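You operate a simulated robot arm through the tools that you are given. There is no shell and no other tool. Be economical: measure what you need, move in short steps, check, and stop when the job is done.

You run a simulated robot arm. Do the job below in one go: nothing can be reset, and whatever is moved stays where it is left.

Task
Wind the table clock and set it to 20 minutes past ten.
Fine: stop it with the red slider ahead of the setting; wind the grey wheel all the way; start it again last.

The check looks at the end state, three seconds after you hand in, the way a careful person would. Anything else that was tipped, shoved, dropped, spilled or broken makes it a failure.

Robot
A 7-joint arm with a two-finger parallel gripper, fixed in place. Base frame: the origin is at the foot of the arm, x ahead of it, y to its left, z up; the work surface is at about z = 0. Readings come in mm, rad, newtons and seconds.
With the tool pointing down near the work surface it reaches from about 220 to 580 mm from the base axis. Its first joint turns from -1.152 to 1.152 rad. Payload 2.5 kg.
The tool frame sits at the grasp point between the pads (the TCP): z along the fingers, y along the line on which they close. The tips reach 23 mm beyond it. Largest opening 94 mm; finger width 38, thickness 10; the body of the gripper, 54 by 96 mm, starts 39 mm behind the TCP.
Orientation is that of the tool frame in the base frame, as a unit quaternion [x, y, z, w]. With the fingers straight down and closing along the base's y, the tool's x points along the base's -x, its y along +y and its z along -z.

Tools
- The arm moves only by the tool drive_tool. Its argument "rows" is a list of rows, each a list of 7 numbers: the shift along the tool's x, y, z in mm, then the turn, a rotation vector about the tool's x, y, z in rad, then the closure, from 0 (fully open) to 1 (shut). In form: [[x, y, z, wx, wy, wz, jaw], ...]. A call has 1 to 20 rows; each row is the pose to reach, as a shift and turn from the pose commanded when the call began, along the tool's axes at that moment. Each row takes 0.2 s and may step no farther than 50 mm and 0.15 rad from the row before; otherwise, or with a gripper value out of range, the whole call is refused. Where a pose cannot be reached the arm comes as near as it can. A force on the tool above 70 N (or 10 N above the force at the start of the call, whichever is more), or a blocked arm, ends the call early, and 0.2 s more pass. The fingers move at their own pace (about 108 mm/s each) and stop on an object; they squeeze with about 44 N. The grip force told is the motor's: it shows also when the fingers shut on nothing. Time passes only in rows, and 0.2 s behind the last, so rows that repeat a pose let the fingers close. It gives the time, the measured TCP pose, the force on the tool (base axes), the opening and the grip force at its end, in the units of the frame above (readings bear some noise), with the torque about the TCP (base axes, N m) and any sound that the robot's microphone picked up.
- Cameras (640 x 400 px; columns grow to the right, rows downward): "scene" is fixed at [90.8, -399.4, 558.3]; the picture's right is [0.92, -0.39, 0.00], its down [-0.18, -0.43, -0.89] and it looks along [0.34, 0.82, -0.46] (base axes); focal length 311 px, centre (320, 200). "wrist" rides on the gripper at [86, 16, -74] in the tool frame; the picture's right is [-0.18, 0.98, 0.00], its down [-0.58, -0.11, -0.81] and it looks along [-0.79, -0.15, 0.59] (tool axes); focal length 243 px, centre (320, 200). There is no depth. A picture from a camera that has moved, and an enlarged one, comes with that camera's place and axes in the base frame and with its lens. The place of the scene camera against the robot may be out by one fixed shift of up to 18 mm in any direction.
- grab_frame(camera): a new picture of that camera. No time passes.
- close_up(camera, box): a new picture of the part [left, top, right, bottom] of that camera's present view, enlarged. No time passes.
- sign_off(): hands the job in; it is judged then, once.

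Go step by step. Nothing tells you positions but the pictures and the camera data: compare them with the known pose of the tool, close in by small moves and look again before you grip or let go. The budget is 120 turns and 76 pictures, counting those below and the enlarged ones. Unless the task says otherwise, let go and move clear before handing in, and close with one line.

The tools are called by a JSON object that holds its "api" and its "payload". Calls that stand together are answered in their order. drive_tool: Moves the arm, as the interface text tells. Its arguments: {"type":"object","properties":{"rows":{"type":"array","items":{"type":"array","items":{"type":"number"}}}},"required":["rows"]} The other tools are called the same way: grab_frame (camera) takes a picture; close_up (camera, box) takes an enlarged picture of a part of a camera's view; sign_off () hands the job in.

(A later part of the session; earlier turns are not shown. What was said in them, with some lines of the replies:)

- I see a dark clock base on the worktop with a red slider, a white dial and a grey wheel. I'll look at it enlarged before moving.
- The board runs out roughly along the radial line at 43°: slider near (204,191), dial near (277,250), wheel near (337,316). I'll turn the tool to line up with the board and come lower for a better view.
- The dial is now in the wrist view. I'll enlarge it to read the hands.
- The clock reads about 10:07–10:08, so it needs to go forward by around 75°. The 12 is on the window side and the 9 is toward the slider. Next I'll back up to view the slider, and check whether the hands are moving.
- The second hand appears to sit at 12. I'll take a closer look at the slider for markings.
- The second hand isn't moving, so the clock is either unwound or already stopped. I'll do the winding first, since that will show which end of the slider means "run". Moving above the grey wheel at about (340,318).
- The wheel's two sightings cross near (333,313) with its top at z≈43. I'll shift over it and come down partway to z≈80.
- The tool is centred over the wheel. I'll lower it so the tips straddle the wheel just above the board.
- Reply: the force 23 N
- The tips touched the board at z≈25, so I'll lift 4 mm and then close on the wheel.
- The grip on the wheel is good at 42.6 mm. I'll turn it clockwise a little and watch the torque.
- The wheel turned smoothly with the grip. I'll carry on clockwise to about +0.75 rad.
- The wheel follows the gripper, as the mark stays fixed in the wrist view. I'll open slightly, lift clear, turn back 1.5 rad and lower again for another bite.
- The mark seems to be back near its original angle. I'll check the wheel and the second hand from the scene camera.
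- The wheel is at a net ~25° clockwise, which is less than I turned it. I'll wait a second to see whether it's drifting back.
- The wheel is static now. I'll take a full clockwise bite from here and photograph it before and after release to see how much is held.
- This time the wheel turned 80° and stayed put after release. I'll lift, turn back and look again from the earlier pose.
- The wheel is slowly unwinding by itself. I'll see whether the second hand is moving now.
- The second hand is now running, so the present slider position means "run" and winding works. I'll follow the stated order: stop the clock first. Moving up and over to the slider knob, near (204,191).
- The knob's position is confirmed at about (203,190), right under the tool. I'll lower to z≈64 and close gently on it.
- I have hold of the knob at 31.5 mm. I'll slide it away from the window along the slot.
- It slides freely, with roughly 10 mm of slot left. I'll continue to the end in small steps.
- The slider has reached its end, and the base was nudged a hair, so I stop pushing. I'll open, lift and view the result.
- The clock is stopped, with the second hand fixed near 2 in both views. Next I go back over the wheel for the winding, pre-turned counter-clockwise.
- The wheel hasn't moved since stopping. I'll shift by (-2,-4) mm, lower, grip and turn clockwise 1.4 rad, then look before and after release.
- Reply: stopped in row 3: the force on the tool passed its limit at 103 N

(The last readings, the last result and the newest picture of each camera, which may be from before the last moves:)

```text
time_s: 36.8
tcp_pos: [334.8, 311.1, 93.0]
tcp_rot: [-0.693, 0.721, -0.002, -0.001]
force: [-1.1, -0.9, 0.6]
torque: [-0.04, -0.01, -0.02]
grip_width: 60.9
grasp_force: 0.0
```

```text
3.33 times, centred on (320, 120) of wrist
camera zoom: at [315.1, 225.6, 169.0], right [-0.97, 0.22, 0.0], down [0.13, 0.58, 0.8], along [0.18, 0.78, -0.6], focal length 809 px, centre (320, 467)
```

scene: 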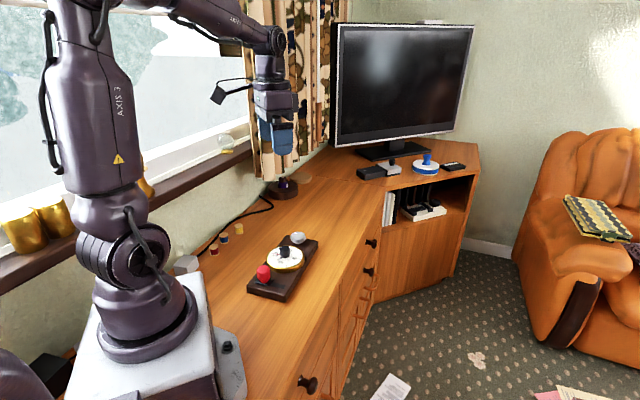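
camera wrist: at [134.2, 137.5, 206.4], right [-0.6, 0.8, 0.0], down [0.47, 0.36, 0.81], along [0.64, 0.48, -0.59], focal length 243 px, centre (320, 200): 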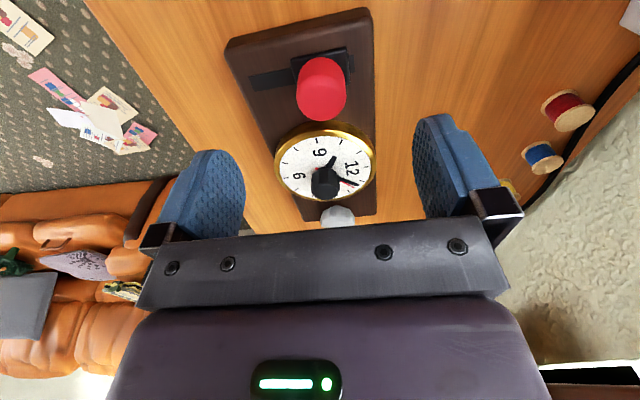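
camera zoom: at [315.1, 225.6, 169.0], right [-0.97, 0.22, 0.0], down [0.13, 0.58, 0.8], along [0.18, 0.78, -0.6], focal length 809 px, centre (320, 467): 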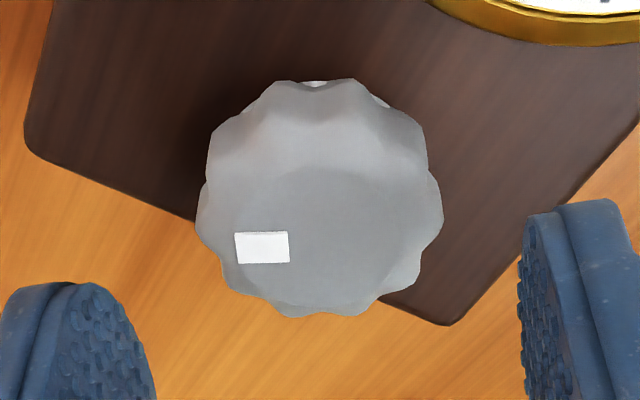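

The stop came from closing while still descending. Nothing looks harmed, and the tool is centred on the wheel now. I'll lower gently, settle and then close.

{"api": "drive_tool", "payload": {"rows": [[0, 0, 14, 0, 0, 0, 0.35], [0, 0, 28, 0, 0, 0, 0.35], [0, 0, 40, 0, 0, 0, 0.35], [0, 0, 40, 0, 0, 0, 0.35], [0, 0, 40, 0, 0, 0, 0.35]]}}

{"api": "close_up", "payload": {"camera": "wrist", "box": [220, 90, 420, 240]}}

{"api": "drive_tool", "payload": {"rows": [[0, 0, 0, 0, 0, 0, 0.45], [0, 0, 0, 0, 0, 0, 0.52], [0, 0, 0, 0, 0, 0, 0.6], [0, 0, 0, 0, 0, 0, 0.7], [0, 0, 0, 0, 0, 0, 0.7]]}}

```text
time_s: 38.0
tcp_pos: [334.9, 311.4, 54.2]
tcp_rot: [-0.692, 0.721, -0.003, 0.0]
force: [0.8, 3.1, 1.5]
torque: [0.05, 0.01, -0.09]
grip_width: 60.9
grasp_force: 0.0
```

```text
2.67 times, centred on (320, 165) of wrist
camera zoom: at [316.0, 225.8, 129.4], right [-0.97, 0.22, 0.0], down [0.13, 0.58, 0.8], along [0.18, 0.78, -0.59], focal length 647 px, centre (320, 293)
```

zoom: 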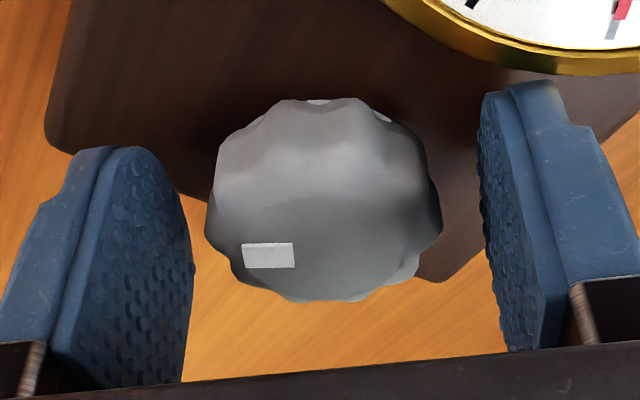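

```text
time_s: 39.2
tcp_pos: [335.8, 310.0, 53.5]
tcp_rot: [-0.694, 0.72, -0.003, -0.001]
force: [-0.5, -2.1, -0.4]
torque: [0.0, 0.06, 0.01]
grip_width: 42.4
grasp_force: 44.2
```

Gripped cleanly. I'll turn clockwise 1.4 rad.

{"api": "drive_tool", "payload": {"rows": [[0, 0, 0, 0, 0, 0.14, 0.7], [0, 0, 0, 0, 0, 0.28, 0.7], [0, 0, 0, 0, 0, 0.42, 0.7], [0, 0, 0, 0, 0, 0.56, 0.7], [0, 0, 0, 0, 0, 0.7, 0.7], [0, 0, 0, 0, 0, 0.84, 0.7], [0, 0, 0, 0, 0, 0.98, 0.7], [0, 0, 0, 0, 0, 1.12, 0.7], [0, 0, 0, 0, 0, 1.26, 0.7], [0, 0, 0, 0, 0, 1.4, 0.7], [0, 0, 0, 0, 0, 1.4, 0.7]]}}

{"api": "drive_tool", "payload": {"rows": [[0, 0, 0, 0, 0, 0, 0.5], [0, 0, 0, 0, 0, 0, 0.47], [0, 0, -15, 0, 0, 0, 0.47], [0, 0, -30, 0, 0, 0, 0.4], [0, 0, -30, 0, 0, 0, 0.35]]}}

{"api": "close_up", "payload": {"camera": "wrist", "box": [240, 60, 400, 180]}}

```text
time_s: 41.6
tcp_pos: [334.5, 310.5, 54.6]
tcp_rot: [-0.065, 0.998, -0.003, 0.002]
force: [0.1, 0.2, 0.5]
torque: [-0.09, 0.83, 0.07]
grip_width: 42.3
grasp_force: 43.8
```

```text
time_s: 42.8
tcp_pos: [333.3, 310.9, 84.0]
tcp_rot: [-0.066, 0.998, -0.004, 0.001]
force: [0.5, -1.0, 0.8]
torque: [-0.01, -0.02, -0.01]
grip_width: 61.3
grasp_force: 0.1
```

```text
3.33 times, centred on (320, 120) of wrist
camera zoom: at [245.4, 315.4, 159.3], right [0.05, 1.0, -0.01], down [0.59, -0.03, 0.81], along [0.81, -0.05, -0.59], focal length 809 px, centre (320, 467)
```

zoom: 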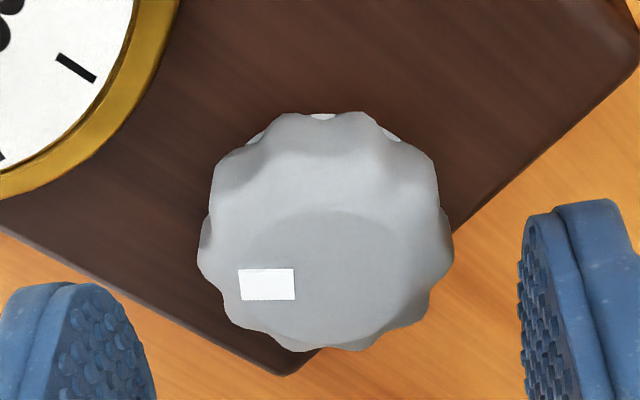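

The wheel turned with the tool by 80°. I'll rotate back while lifted and check whether it holds.

{"api": "drive_tool", "payload": {"rows": [[0, 0, 0, 0, 0, -0.14, 0.35], [0, 0, 0, 0, 0, -0.28, 0.35], [0, 0, 0, 0, 0, -0.42, 0.35], [0, 0, 0, 0, 0, -0.56, 0.35], [0, 0, 0, 0, 0, -0.7, 0.35], [0, 0, 0, 0, 0, -0.84, 0.35], [0, 0, 0, 0, 0, -0.98, 0.35], [0, 0, 0, 0, 0, -1.12, 0.35], [0, 0, 0, 0, 0, -1.26, 0.35], [0, 0, 0, 0, 0, -1.4, 0.35], [0, 0, 0, 0, 0, -1.4, 0.35]]}}

{"api": "close_up", "payload": {"camera": "wrist", "box": [240, 60, 400, 180]}}

{"api": "close_up", "payload": {"camera": "scene", "box": [240, 220, 340, 300]}}

```text
time_s: 45.2
tcp_pos: [333.3, 311.3, 84.2]
tcp_rot: [-0.694, 0.72, -0.003, -0.001]
force: [0.1, -0.4, -0.3]
torque: [0.0, 0.01, 0.03]
grip_width: 60.9
grasp_force: 0.1
```

```text
3.33 times, centred on (320, 120) of wrist
camera zoom: at [314.9, 224.9, 159.6], right [-0.98, 0.22, 0.0], down [0.13, 0.58, 0.8], along [0.18, 0.78, -0.6], focal length 809 px, centre (320, 467)
```

zoom: 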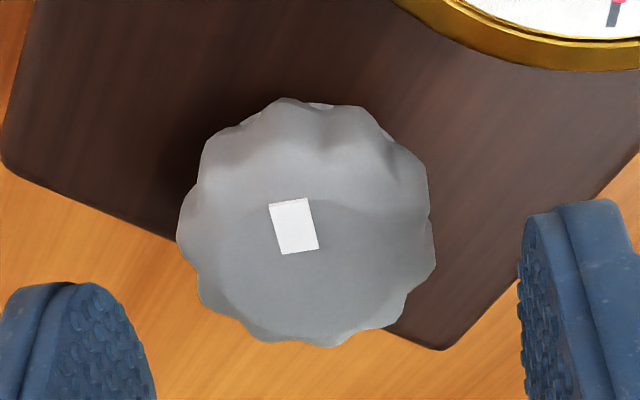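

```text
5.00 times, centred on (290, 260) of scene
camera zoom: at [90.8, -399.4, 558.3], right [0.92, -0.39, 0.0], down [-0.18, -0.43, -0.89], along [0.34, 0.82, -0.46], focal length 1553 px, centre (470, -100)
```

zoom: 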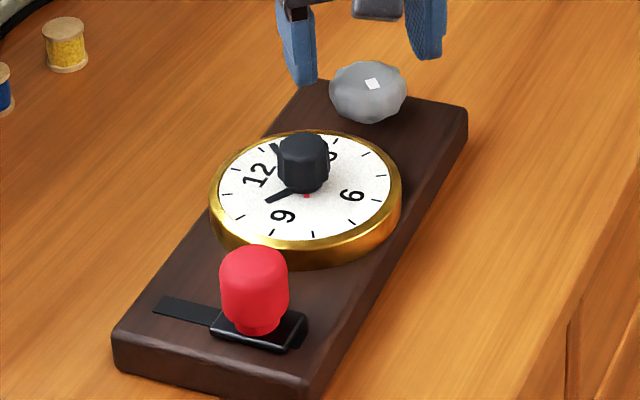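

The mark's path fits a steady circle about the axis, so the wheel has held all 204° so far and isn't slipping back. I'll take another bite.

{"api": "drive_tool", "payload": {"rows": [[0, 0, 14, 0, 0, 0, 0.35], [0, 0, 30, 0, 0, 0, 0.35], [0, 0, 30, 0, 0, 0, 0.35], [0, 0, 30, 0, 0, 0, 0.45], [0, 0, 30, 0, 0, 0, 0.55], [0, 0, 30, 0, 0, 0, 0.7], [0, 0, 30, 0, 0, 0, 0.7], [0, 0, 30, 0, 0, 0.14, 0.7], [0, 0, 30, 0, 0, 0.28, 0.7], [0, 0, 30, 0, 0, 0.42, 0.7], [0, 0, 30, 0, 0, 0.56, 0.7], [0, 0, 30, 0, 0, 0.7, 0.7], [0, 0, 30, 0, 0, 0.84, 0.7], [0, 0, 30, 0, 0, 0.98, 0.7], [0, 0, 30, 0, 0, 1.12, 0.7], [0, 0, 30, 0, 0, 1.26, 0.7], [0, 0, 30, 0, 0, 1.4, 0.7]]}}

{"api": "close_up", "payload": {"camera": "wrist", "box": [240, 90, 400, 210]}}

```text
time_s: 48.8
tcp_pos: [336.0, 310.7, 54.3]
tcp_rot: [-0.064, 0.998, -0.002, 0.003]
force: [2.9, 1.8, -0.8]
torque: [0.2, -0.34, 0.26]
grip_width: 42.4
grasp_force: 44.2
```

```text
3.33 times, centred on (320, 150) of wrist
camera zoom: at [247.9, 315.1, 128.2], right [0.06, 1.0, 0.0], down [0.58, -0.03, 0.81], along [0.81, -0.05, -0.58], focal length 809 px, centre (320, 367)
```

zoom: 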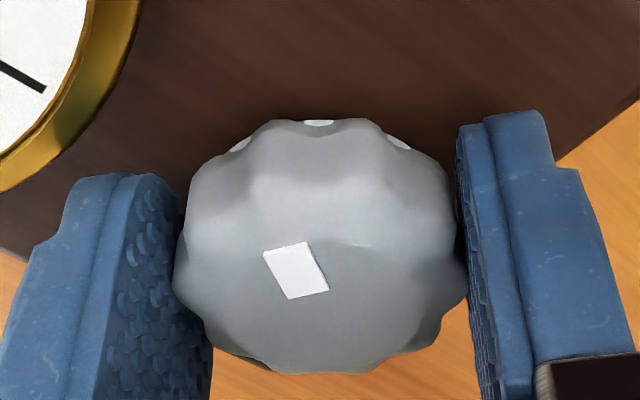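

Torque has risen to 0.26 N m and the mark lags slightly behind the tool, which suggests the stop is near. I'll release, go back and confirm with one more grip.

{"api": "drive_tool", "payload": {"rows": [[0, 0, 0, 0, 0, 0, 0.5], [0, 0, 0, 0, 0, 0, 0.47], [0, 0, -15, 0, 0, 0, 0.47], [0, 0, -30, 0, 0, 0, 0.4], [0, 0, -30, 0, 0, -0.14, 0.35], [0, 0, -30, 0, 0, -0.28, 0.35], [0, 0, -30, 0, 0, -0.42, 0.35], [0, 0, -30, 0, 0, -0.56, 0.35], [0, 0, -30, 0, 0, -0.7, 0.35], [0, 0, -30, 0, 0, -0.84, 0.35], [0, 0, -30, 0, 0, -0.98, 0.35], [0, 0, -30, 0, 0, -1.12, 0.35], [0, 0, -30, 0, 0, -1.26, 0.35], [0, 0, -30, 0, 0, -1.4, 0.35], [0, 0, -30, 0, 0, -1.4, 0.35]]}}

{"api": "close_up", "payload": {"camera": "wrist", "box": [240, 60, 400, 180]}}

```text
time_s: 52.0
tcp_pos: [333.5, 310.3, 84.8]
tcp_rot: [-0.695, 0.719, -0.004, 0.0]
force: [0.6, 0.7, 0.5]
torque: [-0.02, 0.0, 0.02]
grip_width: 61.0
grasp_force: 0.0
```

```text
3.33 times, centred on (320, 120) of wrist
camera zoom: at [314.3, 225.0, 160.0], right [-0.98, 0.22, 0.0], down [0.13, 0.58, 0.8], along [0.18, 0.78, -0.6], focal length 809 px, centre (320, 467)
```

zoom: 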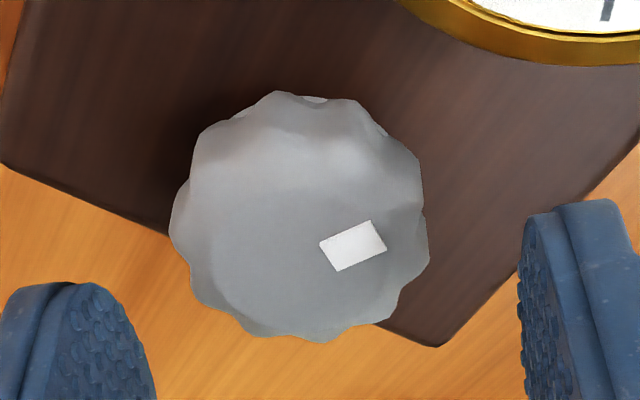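

The wheel kept most of that turn. I'll grip again and test a 0.56 rad turn.

{"api": "drive_tool", "payload": {"rows": [[0, 0, 14, 0, 0, 0, 0.35], [0, 0, 30, 0, 0, 0, 0.35], [0, 0, 30, 0, 0, 0, 0.35], [0, 0, 30, 0, 0, 0, 0.45], [0, 0, 30, 0, 0, 0, 0.55], [0, 0, 30, 0, 0, 0, 0.7], [0, 0, 30, 0, 0, 0, 0.7]]}}

{"api": "close_up", "payload": {"camera": "wrist", "box": [240, 90, 400, 210]}}

{"api": "drive_tool", "payload": {"rows": [[0, 0, 0, 0, 0, 0.14, 0.7], [0, 0, 0, 0, 0, 0.28, 0.7], [0, 0, 0, 0, 0, 0.42, 0.7], [0, 0, 0, 0, 0, 0.56, 0.7]]}}

{"api": "close_up", "payload": {"camera": "wrist", "box": [240, 90, 400, 210]}}

```text
time_s: 53.6
tcp_pos: [332.6, 309.2, 55.2]
tcp_rot: [-0.693, 0.721, -0.004, 0.0]
force: [7.3, 0.1, 0.5]
torque: [0.19, 0.03, 0.13]
grip_width: 42.8
grasp_force: 43.8
```

```text
3.33 times, centred on (320, 150) of wrist
camera zoom: at [314.5, 224.9, 130.1], right [-0.97, 0.22, -0.01], down [0.13, 0.58, 0.8], along [0.18, 0.78, -0.59], focal length 809 px, centre (320, 367)
```

zoom: 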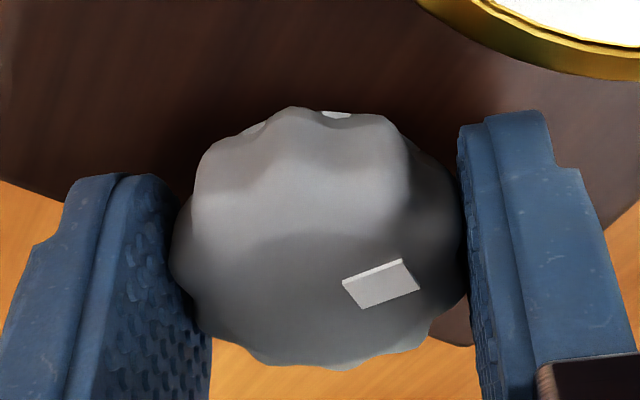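

```text
time_s: 54.6
tcp_pos: [332.7, 310.3, 54.8]
tcp_rot: [-0.467, 0.884, -0.004, -0.002]
force: [-0.5, -1.6, 0.2]
torque: [-0.27, 0.74, 0.77]
grip_width: 42.1
grasp_force: 43.8
```

```text
3.33 times, centred on (320, 150) of wrist
camera zoom: at [270.7, 248.3, 129.5], right [-0.71, 0.71, -0.01], down [0.42, 0.42, 0.8], along [0.57, 0.56, -0.6], focal length 809 px, centre (320, 367)
```

zoom: 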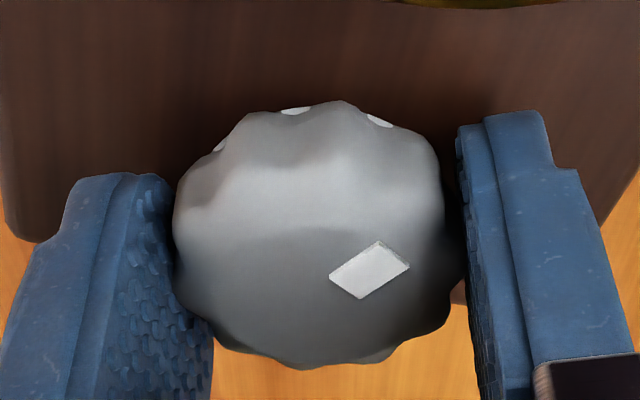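

Torque jumped to 0.77 N m and the grip slipped by about 15°, so the wheel seems to be at its stop. I'll do one more small push to be sure.

{"api": "drive_tool", "payload": {"rows": [[0, 0, 0, 0, 0, 0.1, 0.7], [0, 0, 0, 0, 0, 0.2, 0.7], [0, 0, 0, 0, 0, 0.3, 0.7]]}}

{"api": "close_up", "payload": {"camera": "wrist", "box": [240, 90, 400, 210]}}

{"api": "close_up", "payload": {"camera": "scene", "box": [240, 220, 340, 300]}}

```text
time_s: 55.4
tcp_pos: [334.1, 309.5, 54.6]
tcp_rot: [-0.329, 0.944, -0.003, 0.0]
force: [1.0, -4.2, 0.4]
torque: [-0.51, 0.51, 0.71]
grip_width: 42.3
grasp_force: 43.9
```

```text
3.33 times, centred on (320, 150) of wrist
camera zoom: at [255.6, 269.6, 129.7], right [-0.47, 0.88, -0.01], down [0.52, 0.28, 0.81], along [0.71, 0.37, -0.59], focal length 809 px, centre (320, 367)
```

zoom: 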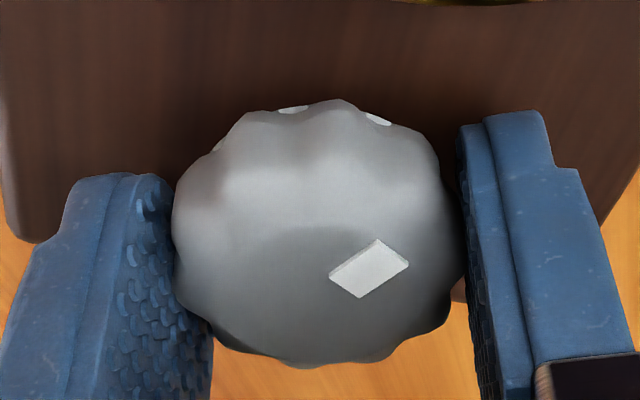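

```text
5.00 times, centred on (290, 260) of scene
camera zoom: at [90.8, -399.4, 558.3], right [0.92, -0.39, 0.0], down [-0.18, -0.43, -0.89], along [0.34, 0.82, -0.46], focal length 1553 px, centre (470, -100)
```

zoom: 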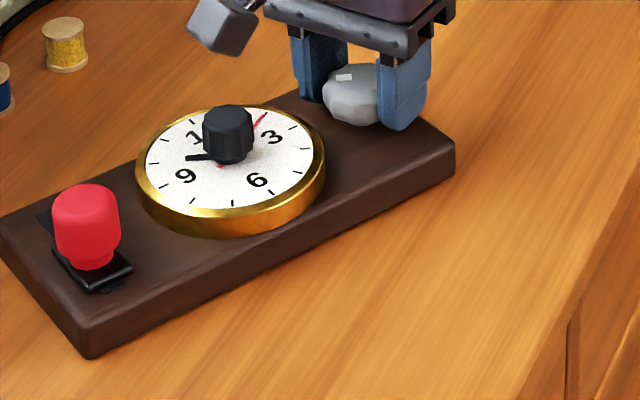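

The whole clock base has been turning about the wheel, so the spring is clearly fully wound. I'll release at once, lift, and see where the base lies.

{"api": "drive_tool", "payload": {"rows": [[0, 0, 0, 0, 0, 0, 0.5], [0, 0, 0, 0, 0, 0, 0.4], [0, 0, -15, 0, 0, 0, 0.4], [0, 0, -40, 0, 0, 0, 0.2], [0, 0, -80, 0, 0, 0, 0.2], [0, 0, -120, 0, 0, 0, 0.2]]}}

{"api": "grab_frame", "payload": {"camera": "scene"}}

{"api": "close_up", "payload": {"camera": "scene", "box": [200, 210, 340, 310]}}

```text
time_s: 56.8
tcp_pos: [333.4, 313.2, 173.4]
tcp_rot: [-0.328, 0.945, -0.003, 0.0]
force: [0.1, -0.5, 0.1]
torque: [0.02, -0.05, 0.02]
grip_width: 74.9
grasp_force: 0.2
```

```text
25 pictures are left
```

scene: 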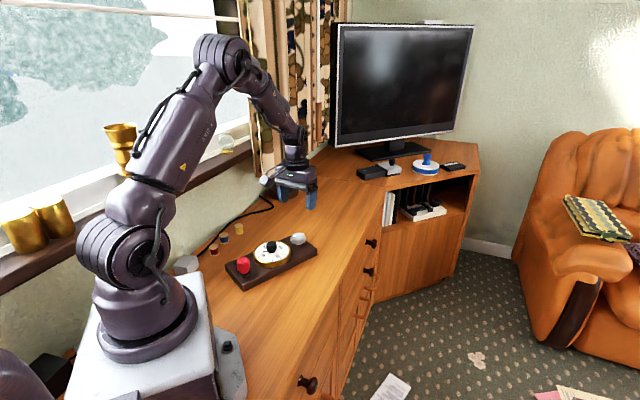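

```text
4.00 times, centred on (270, 260) of scene
camera zoom: at [90.8, -399.4, 558.3], right [0.92, -0.39, 0.0], down [-0.18, -0.43, -0.89], along [0.34, 0.82, -0.46], focal length 1242 px, centre (520, -40)
```

zoom: 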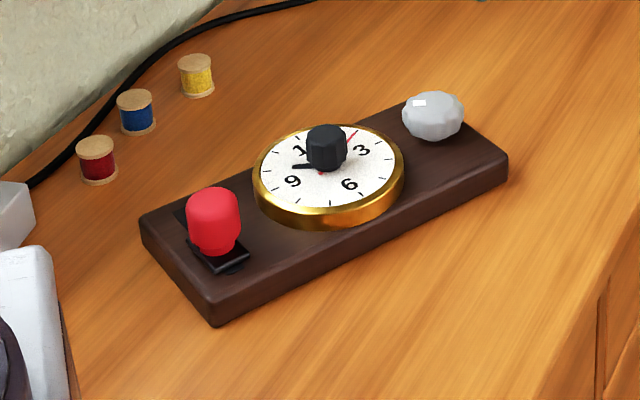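

The base turned about 25° on the worktop, touching nothing else. The dial knob is now near (250,278), so I'll move above it and look.

{"api": "drive_tool", "payload": {"rows": [[30, 8, 0, 0, 0, -0.12, 0.2], [60, 16, 15, 0, 0, -0.24, 0.2], [87, 24, 30, 0, 0, -0.36, 0.2], [87, 24, 43, 0, 0, -0.45, 0.35], [87, 24, 43, 0, 0, -0.45, 0.35]]}}

{"api": "close_up", "payload": {"camera": "wrist", "box": [200, 0, 440, 200]}}

```text
time_s: 58.0
tcp_pos: [251.1, 275.7, 131.3]
tcp_rot: [-0.532, 0.847, -0.003, 0.0]
force: [-0.3, -0.5, 0.1]
torque: [-0.01, 0.02, 0.0]
grip_width: 61.2
grasp_force: 0.1
```

```text
2.00 times, centred on (320, 100) of wrist
camera zoom: at [198.6, 204.7, 206.6], right [-0.81, 0.59, -0.01], down [0.35, 0.48, 0.8], along [0.48, 0.65, -0.59], focal length 485 px, centre (320, 400)
```

zoom: 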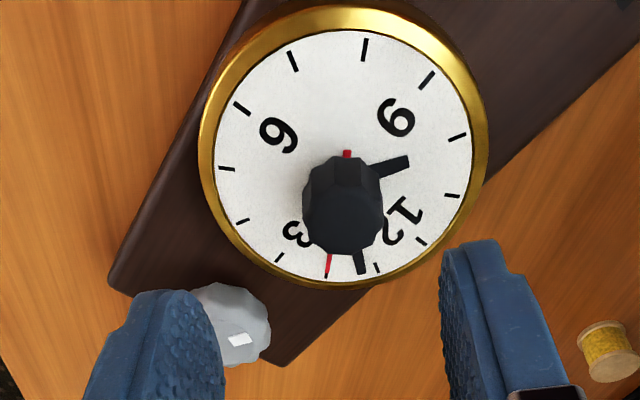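

I read the clock as about 10:06.7, with the knob axis near (247.5,283), so it needs about 80° clockwise. I'll centre over the knob and descend until the tips straddle it.

{"api": "drive_tool", "payload": {"rows": [[-4.8, 6.2, 15, 0, 0, 0, 0.35], [-4.8, 6.2, 30, 0, 0, 0, 0.35], [-4.8, 6.2, 45, 0, 0, 0, 0.35], [-4.8, 6.2, 57, 0, 0, 0, 0.35], [-4.8, 6.2, 57, 0, 0, 0, 0.35]]}}

{"api": "close_up", "payload": {"camera": "wrist", "box": [200, 50, 440, 250]}}

{"api": "close_up", "payload": {"camera": "scene", "box": [230, 210, 320, 290]}}

```text
time_s: 59.2
tcp_pos: [247.7, 281.4, 74.0]
tcp_rot: [-0.532, 0.847, -0.004, 0.0]
force: [0.7, 0.2, 0.5]
torque: [0.02, 0.0, 0.01]
grip_width: 61.2
grasp_force: 0.0
```

```text
2.00 times, centred on (320, 150) of wrist
camera zoom: at [195.8, 211.7, 149.4], right [-0.81, 0.59, -0.01], down [0.35, 0.48, 0.8], along [0.48, 0.65, -0.59], focal length 485 px, centre (320, 300)
```

zoom: 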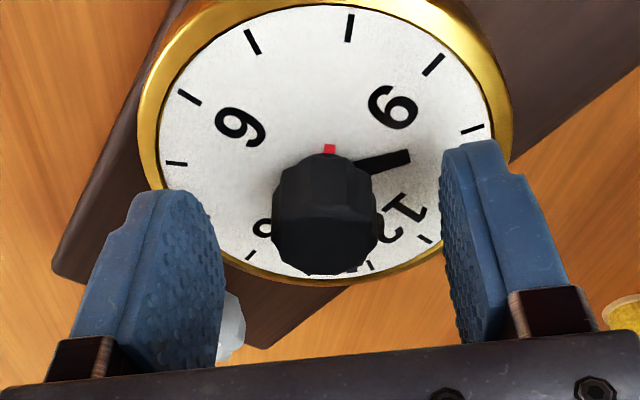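

```text
5.00 times, centred on (275, 250) of scene
camera zoom: at [90.8, -399.4, 558.3], right [0.92, -0.39, 0.0], down [-0.18, -0.43, -0.89], along [0.34, 0.82, -0.46], focal length 1553 px, centre (545, -50)
```

zoom: 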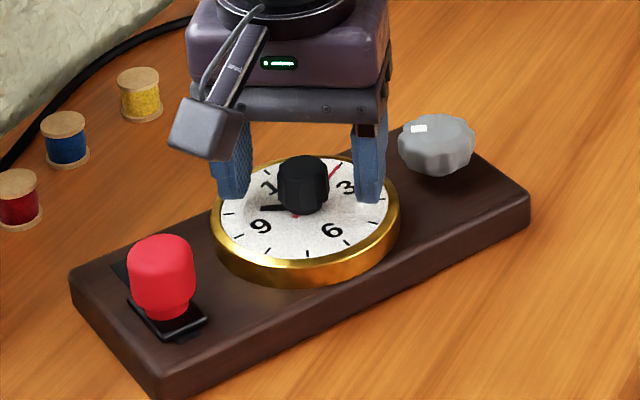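

The tips straddle the knob, which sits about 3 mm further forward. I'll shift by that, close, and make a partial turn of 0.56 rad.

{"api": "drive_tool", "payload": {"rows": [[-2.8, 1, 0, 0, 0, 0, 0.35], [-2.8, 1, 0, 0, 0, 0, 0.55], [-2.8, 1, 0, 0, 0, 0, 0.65], [-2.8, 1, 0, 0, 0, 0, 0.75], [-2.8, 1, 0, 0, 0, 0, 0.85], [-2.8, 1, 0, 0, 0, 0, 0.85], [-2.8, 1, 0, 0, 0, 0.14, 0.85], [-2.8, 1, 0, 0, 0, 0.28, 0.85], [-2.8, 1, 0, 0, 0, 0.42, 0.85], [-2.8, 1, 0, 0, 0, 0.56, 0.85]]}}

{"api": "close_up", "payload": {"camera": "wrist", "box": [200, 0, 440, 200]}}

```text
time_s: 61.4
tcp_pos: [247.2, 284.1, 74.4]
tcp_rot: [-0.276, 0.961, -0.003, 0.002]
force: [8.9, 0.3, 6.3]
torque: [-0.54, 0.64, 0.04]
grip_width: 26.3
grasp_force: 44.0
```

```text
2.00 times, centred on (320, 100) of wrist
camera zoom: at [165.7, 253.2, 149.0], right [-0.36, 0.93, -0.01], down [0.55, 0.22, 0.81], along [0.75, 0.29, -0.59], focal length 485 px, centre (320, 400)
```

zoom: 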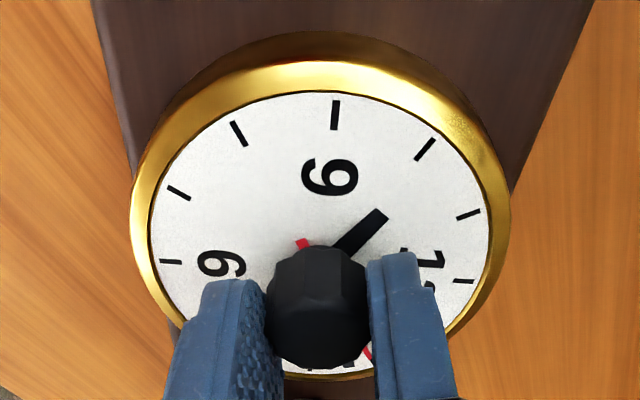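

The base stays put and the hour hand advances. I'll turn 0.8 rad more, then open, lift and read.

{"api": "drive_tool", "payload": {"rows": [[0, 0, 0, 0, 0, 0.14, 0.85], [0, 0, 0, 0, 0, 0.28, 0.85], [0, 0, 0, 0, 0, 0.42, 0.85], [0, 0, 0, 0, 0, 0.56, 0.85], [0, 0, 0, 0, 0, 0.7, 0.85], [0, 0, 0, 0, 0, 0.8, 0.85], [0, 0, 0, 0, 0, 0.8, 0.85], [0, 0, 0, 0, 0, 0.8, 0.6], [0, 0, 0, 0, 0, 0.8, 0.4], [0, 0, -20, 0, 0, 0.8, 0.35], [0, 0, -40, 0, 0, 0.8, 0.35], [0, 0, -57, 0, 0, 0.8, 0.35]]}}

{"api": "close_up", "payload": {"camera": "wrist", "box": [200, 0, 440, 200]}}

```text
time_s: 64.0
tcp_pos: [247.0, 284.0, 132.3]
tcp_rot: [0.12, 0.993, -0.003, 0.001]
force: [0.7, 0.7, -0.3]
torque: [-0.01, -0.01, -0.01]
grip_width: 60.9
grasp_force: 0.0
```

```text
2.00 times, centred on (320, 100) of wrist
camera zoom: at [166.8, 321.3, 206.1], right [0.41, 0.91, 0.0], down [0.54, -0.24, 0.81], along [0.74, -0.34, -0.59], focal length 485 px, centre (320, 400)
```

zoom: 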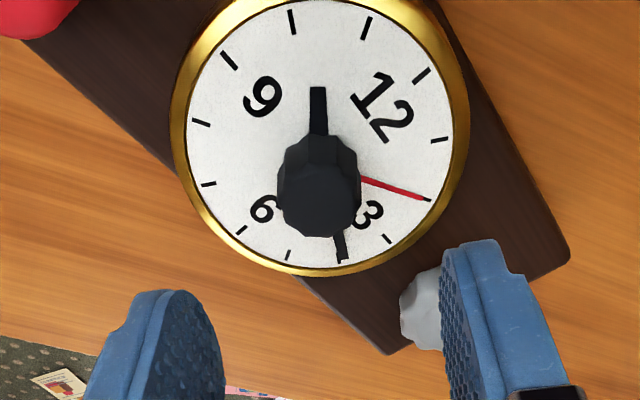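

The minute hand is right around the 4 mark (20 minutes), and the hour hand is a third past 10. I'll zoom in to check precisely.

{"api": "close_up", "payload": {"camera": "wrist", "box": [290, 70, 370, 140]}}

```text
5.71 times, centred on (330, 105) of wrist
camera zoom: at [166.8, 321.3, 206.1], right [0.41, 0.91, 0.0], down [0.54, -0.24, 0.81], along [0.74, -0.34, -0.59], focal length 1386 px, centre (263, 743)
```

zoom: 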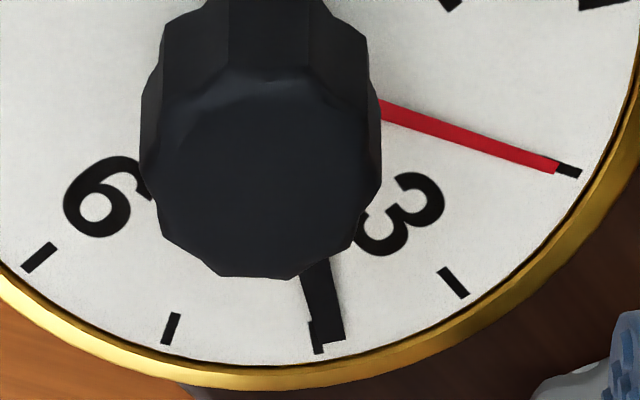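

The minute hand is within about a third of a minute of 20, which is good. Next is the slider, now near (167,235) with the base at yaw ≈22°. I'll move above it and look.

{"api": "drive_tool", "payload": {"rows": [[15, -15, -10, 0, 0, -0.12, 0.2], [30, -30, -10, 0, 0, -0.25, 0], [45, -46, -10, 0, 0, -0.38, 0], [62, -63, -10, 0, 0, -0.5, 0], [62, -63, -10, 0, 0, -0.625, 0], [62, -63, -10, 0, 0, -0.625, 0]]}}

{"api": "grab_frame", "payload": {"camera": "wrist"}}

```text
time_s: 65.4
tcp_pos: [172.2, 238.0, 142.5]
tcp_rot: [-0.194, 0.981, -0.003, 0.001]
force: [1.1, 0.0, 0.0]
torque: [0.0, -0.01, -0.01]
grip_width: 93.7
grasp_force: 0.1
```

```text
17 pictures are left
camera wrist: at [86.4, 220.7, 216.4], right [-0.2, 0.98, -0.01], down [0.58, 0.12, 0.81], along [0.79, 0.16, -0.59], focal length 243 px, centre (320, 200)
```

wrist: 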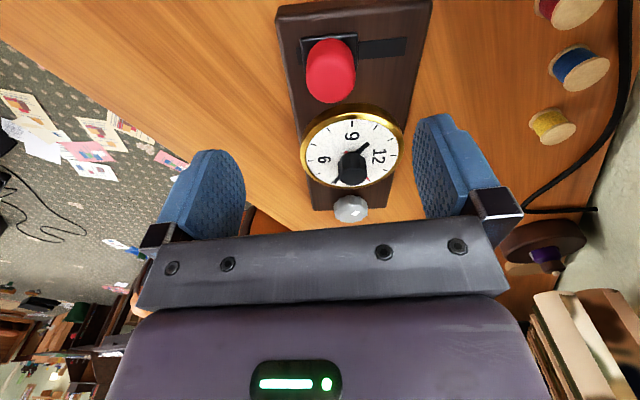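

The slider knob is at about (164.5,244). I'll align the tool with the slot, descend to z≈64 and settle before closing.

{"api": "drive_tool", "payload": {"rows": [[4.9, 8.3, 20, 0, 0, 0.085, 0], [4.9, 8.3, 42, 0, 0, 0.085, 0], [4.9, 8.3, 62, 0, 0, 0.085, 0], [4.9, 8.3, 78, 0, 0, 0.085, 0], [4.9, 8.3, 78, 0, 0, 0.085, 0], [4.9, 8.3, 78, 0, 0, 0.085, 0]]}}

{"api": "grab_frame", "payload": {"camera": "wrist"}}

```text
time_s: 66.8
tcp_pos: [165.5, 242.3, 63.8]
tcp_rot: [-0.15, 0.989, -0.003, 0.001]
force: [-0.1, 0.2, -0.2]
torque: [0.0, -0.02, -0.03]
grip_width: 93.9
grasp_force: 0.0
```

```text
16 pictures are left
camera wrist: at [78.1, 233.5, 138.0], right [-0.12, 0.99, -0.01], down [0.58, 0.07, 0.81], along [0.8, 0.09, -0.59], focal length 243 px, centre (320, 200)
```

wrist: 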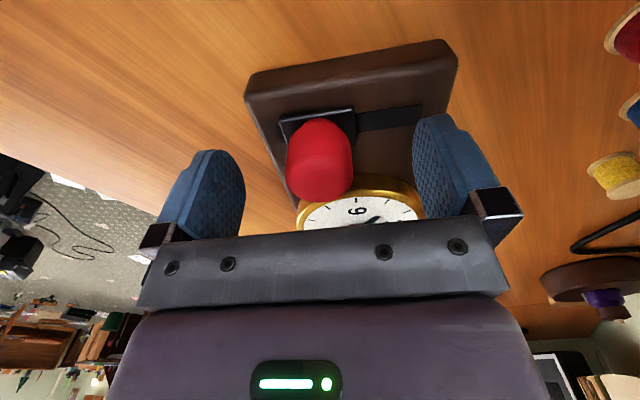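

The knob is centred between the fingers. I'll close on it and slide it 33 mm toward the window.

{"api": "drive_tool", "payload": {"rows": [[0, 0, 0, 0, 0, 0, 0.3], [0, 0, 0, 0, 0, 0, 0.5], [0, 0, 0, 0, 0, 0, 0.65], [0, 0, 0, 0, 0, 0, 0.8], [0, 0, 0, 0, 0, 0, 0.8], [0, 6, 0, 0, 0, 0, 0.8], [0, 12, 0, 0, 0, 0, 0.8], [0, 18, 0, 0, 0, 0, 0.8], [0, 24, 0, 0, 0, 0, 0.8], [0, 29, 0, 0, 0, 0, 0.8], [0, 33, 0, 0, 0, 0, 0.8], [0, 33, 0, 0, 0, 0, 0.8]]}}

{"api": "close_up", "payload": {"camera": "scene", "box": [210, 220, 330, 310]}}

```text
time_s: 69.4
tcp_pos: [155.6, 274.6, 62.8]
tcp_rot: [-0.149, 0.989, -0.004, 0.001]
force: [4.6, -13.8, 18.6]
torque: [0.47, 0.56, -0.34]
grip_width: 31.6
grasp_force: 44.5
```

```text
4.44 times, centred on (270, 265) of scene
camera zoom: at [90.8, -399.5, 558.3], right [0.92, -0.39, 0.0], down [-0.18, -0.43, -0.89], along [0.34, 0.82, -0.46], focal length 1380 px, centre (542, -89)
```

zoom: 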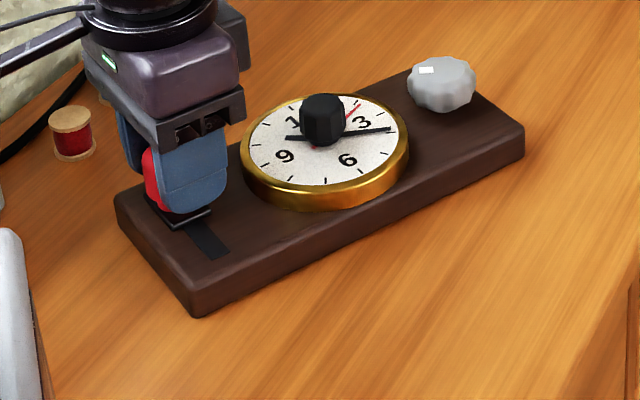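

The slider is at the window end, with 14 N against it. I'll release, lift, and check that the second hand runs.

{"api": "drive_tool", "payload": {"rows": [[0, -0.5, 0, 0, 0, 0, 0.6], [0, -0.5, 0, 0, 0, 0, 0.3], [0, -0.5, 0, 0, 0, 0, 0.1], [0, -0.5, -30, 0, 0, 0, 0.1], [0, -0.5, -70, 0, 0, 0, 0.1], [0, -0.5, -110, 0, 0, 0, 0.1], [0, -0.5, -110, 0, 0, 0, 0.1]]}}

{"api": "grab_frame", "payload": {"camera": "wrist"}}

{"api": "close_up", "payload": {"camera": "scene", "box": [225, 225, 315, 295]}}

```text
time_s: 71.0
tcp_pos: [156.7, 274.7, 175.0]
tcp_rot: [-0.151, 0.989, -0.004, 0.001]
force: [-0.6, 0.1, -0.4]
torque: [-0.04, 0.01, -0.02]
grip_width: 84.9
grasp_force: 0.1
```

```text
14 pictures are left
camera wrist: at [67.9, 264.8, 249.7], right [-0.12, 0.99, -0.01], down [0.59, 0.07, 0.81], along [0.8, 0.09, -0.59], focal length 243 px, centre (320, 200)
```

wrist: 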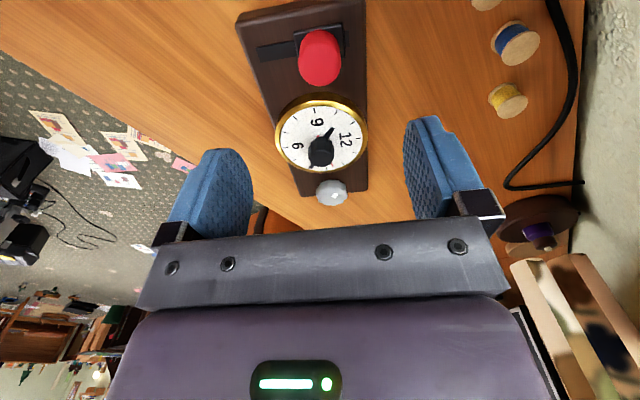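

```text
5.71 times, centred on (270, 260) of scene
camera zoom: at [90.8, -399.4, 558.3], right [0.92, -0.39, 0.0], down [-0.18, -0.43, -0.89], along [0.34, 0.82, -0.46], focal length 1775 px, centre (606, -143)
```

zoom: 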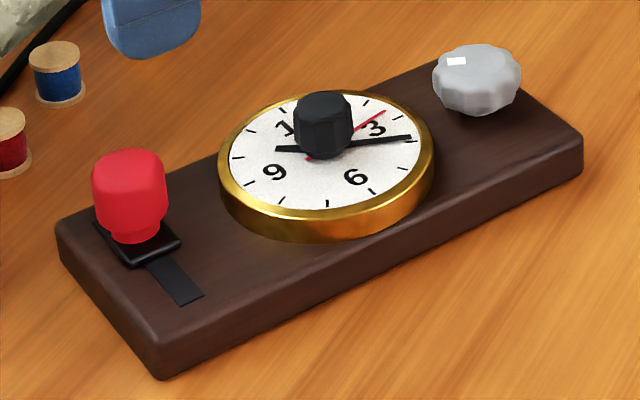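

The second hand has moved on. I'll move clear and confirm with one more look.

{"api": "drive_tool", "payload": {"rows": [[0, 0, -40, 0, 0, 0, 0.1], [0, 0, -80, 0, 0, 0, 0.1], [0, 0, -80, 0, 0, 0, 0.1], [0, 0, -80, 0, 0, 0, 0.1]]}}

{"api": "close_up", "payload": {"camera": "scene", "box": [250, 235, 300, 275]}}

{"api": "grab_frame", "payload": {"camera": "scene"}}

```text
time_s: 72.0
tcp_pos: [154.7, 275.9, 254.9]
tcp_rot: [-0.15, 0.989, -0.004, 0.001]
force: [-0.9, -0.7, 0.4]
torque: [0.01, -0.01, 0.0]
grip_width: 84.7
grasp_force: 0.0
```

```text
10.00 times, centred on (275, 255) of scene
camera zoom: at [90.8, -399.4, 558.3], right [0.92, -0.39, 0.0], down [-0.18, -0.43, -0.89], along [0.34, 0.82, -0.46], focal length 3106 px, centre (770, -350)
```

zoom: 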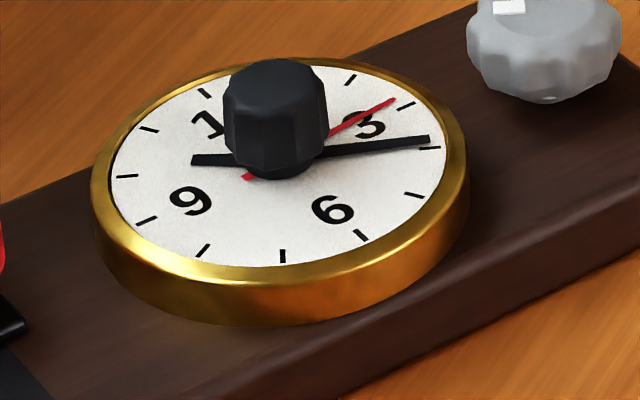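

```text
11 pictures are left
```

scene: 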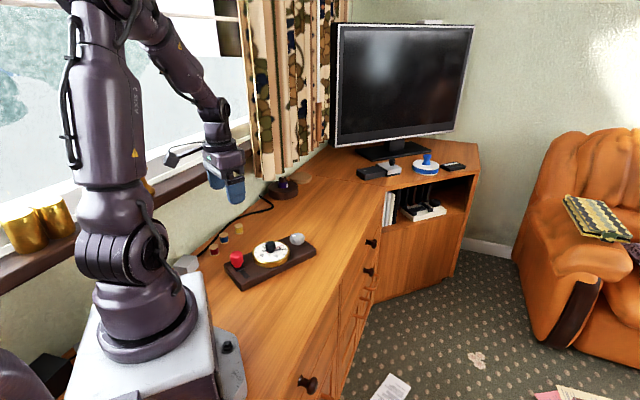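

The clock reads 10:20, the second hand is running, the slider is back at its run end, and nothing else has moved. I'm handing in.

{"api": "sign_off", "payload": {}}

```text
The job is handed in.
```

The clock is fully wound, set to about 10:20 (within roughly half a minute) and running again; its base did turn about 25–30° on the worktop while I was winding, and I left it there.
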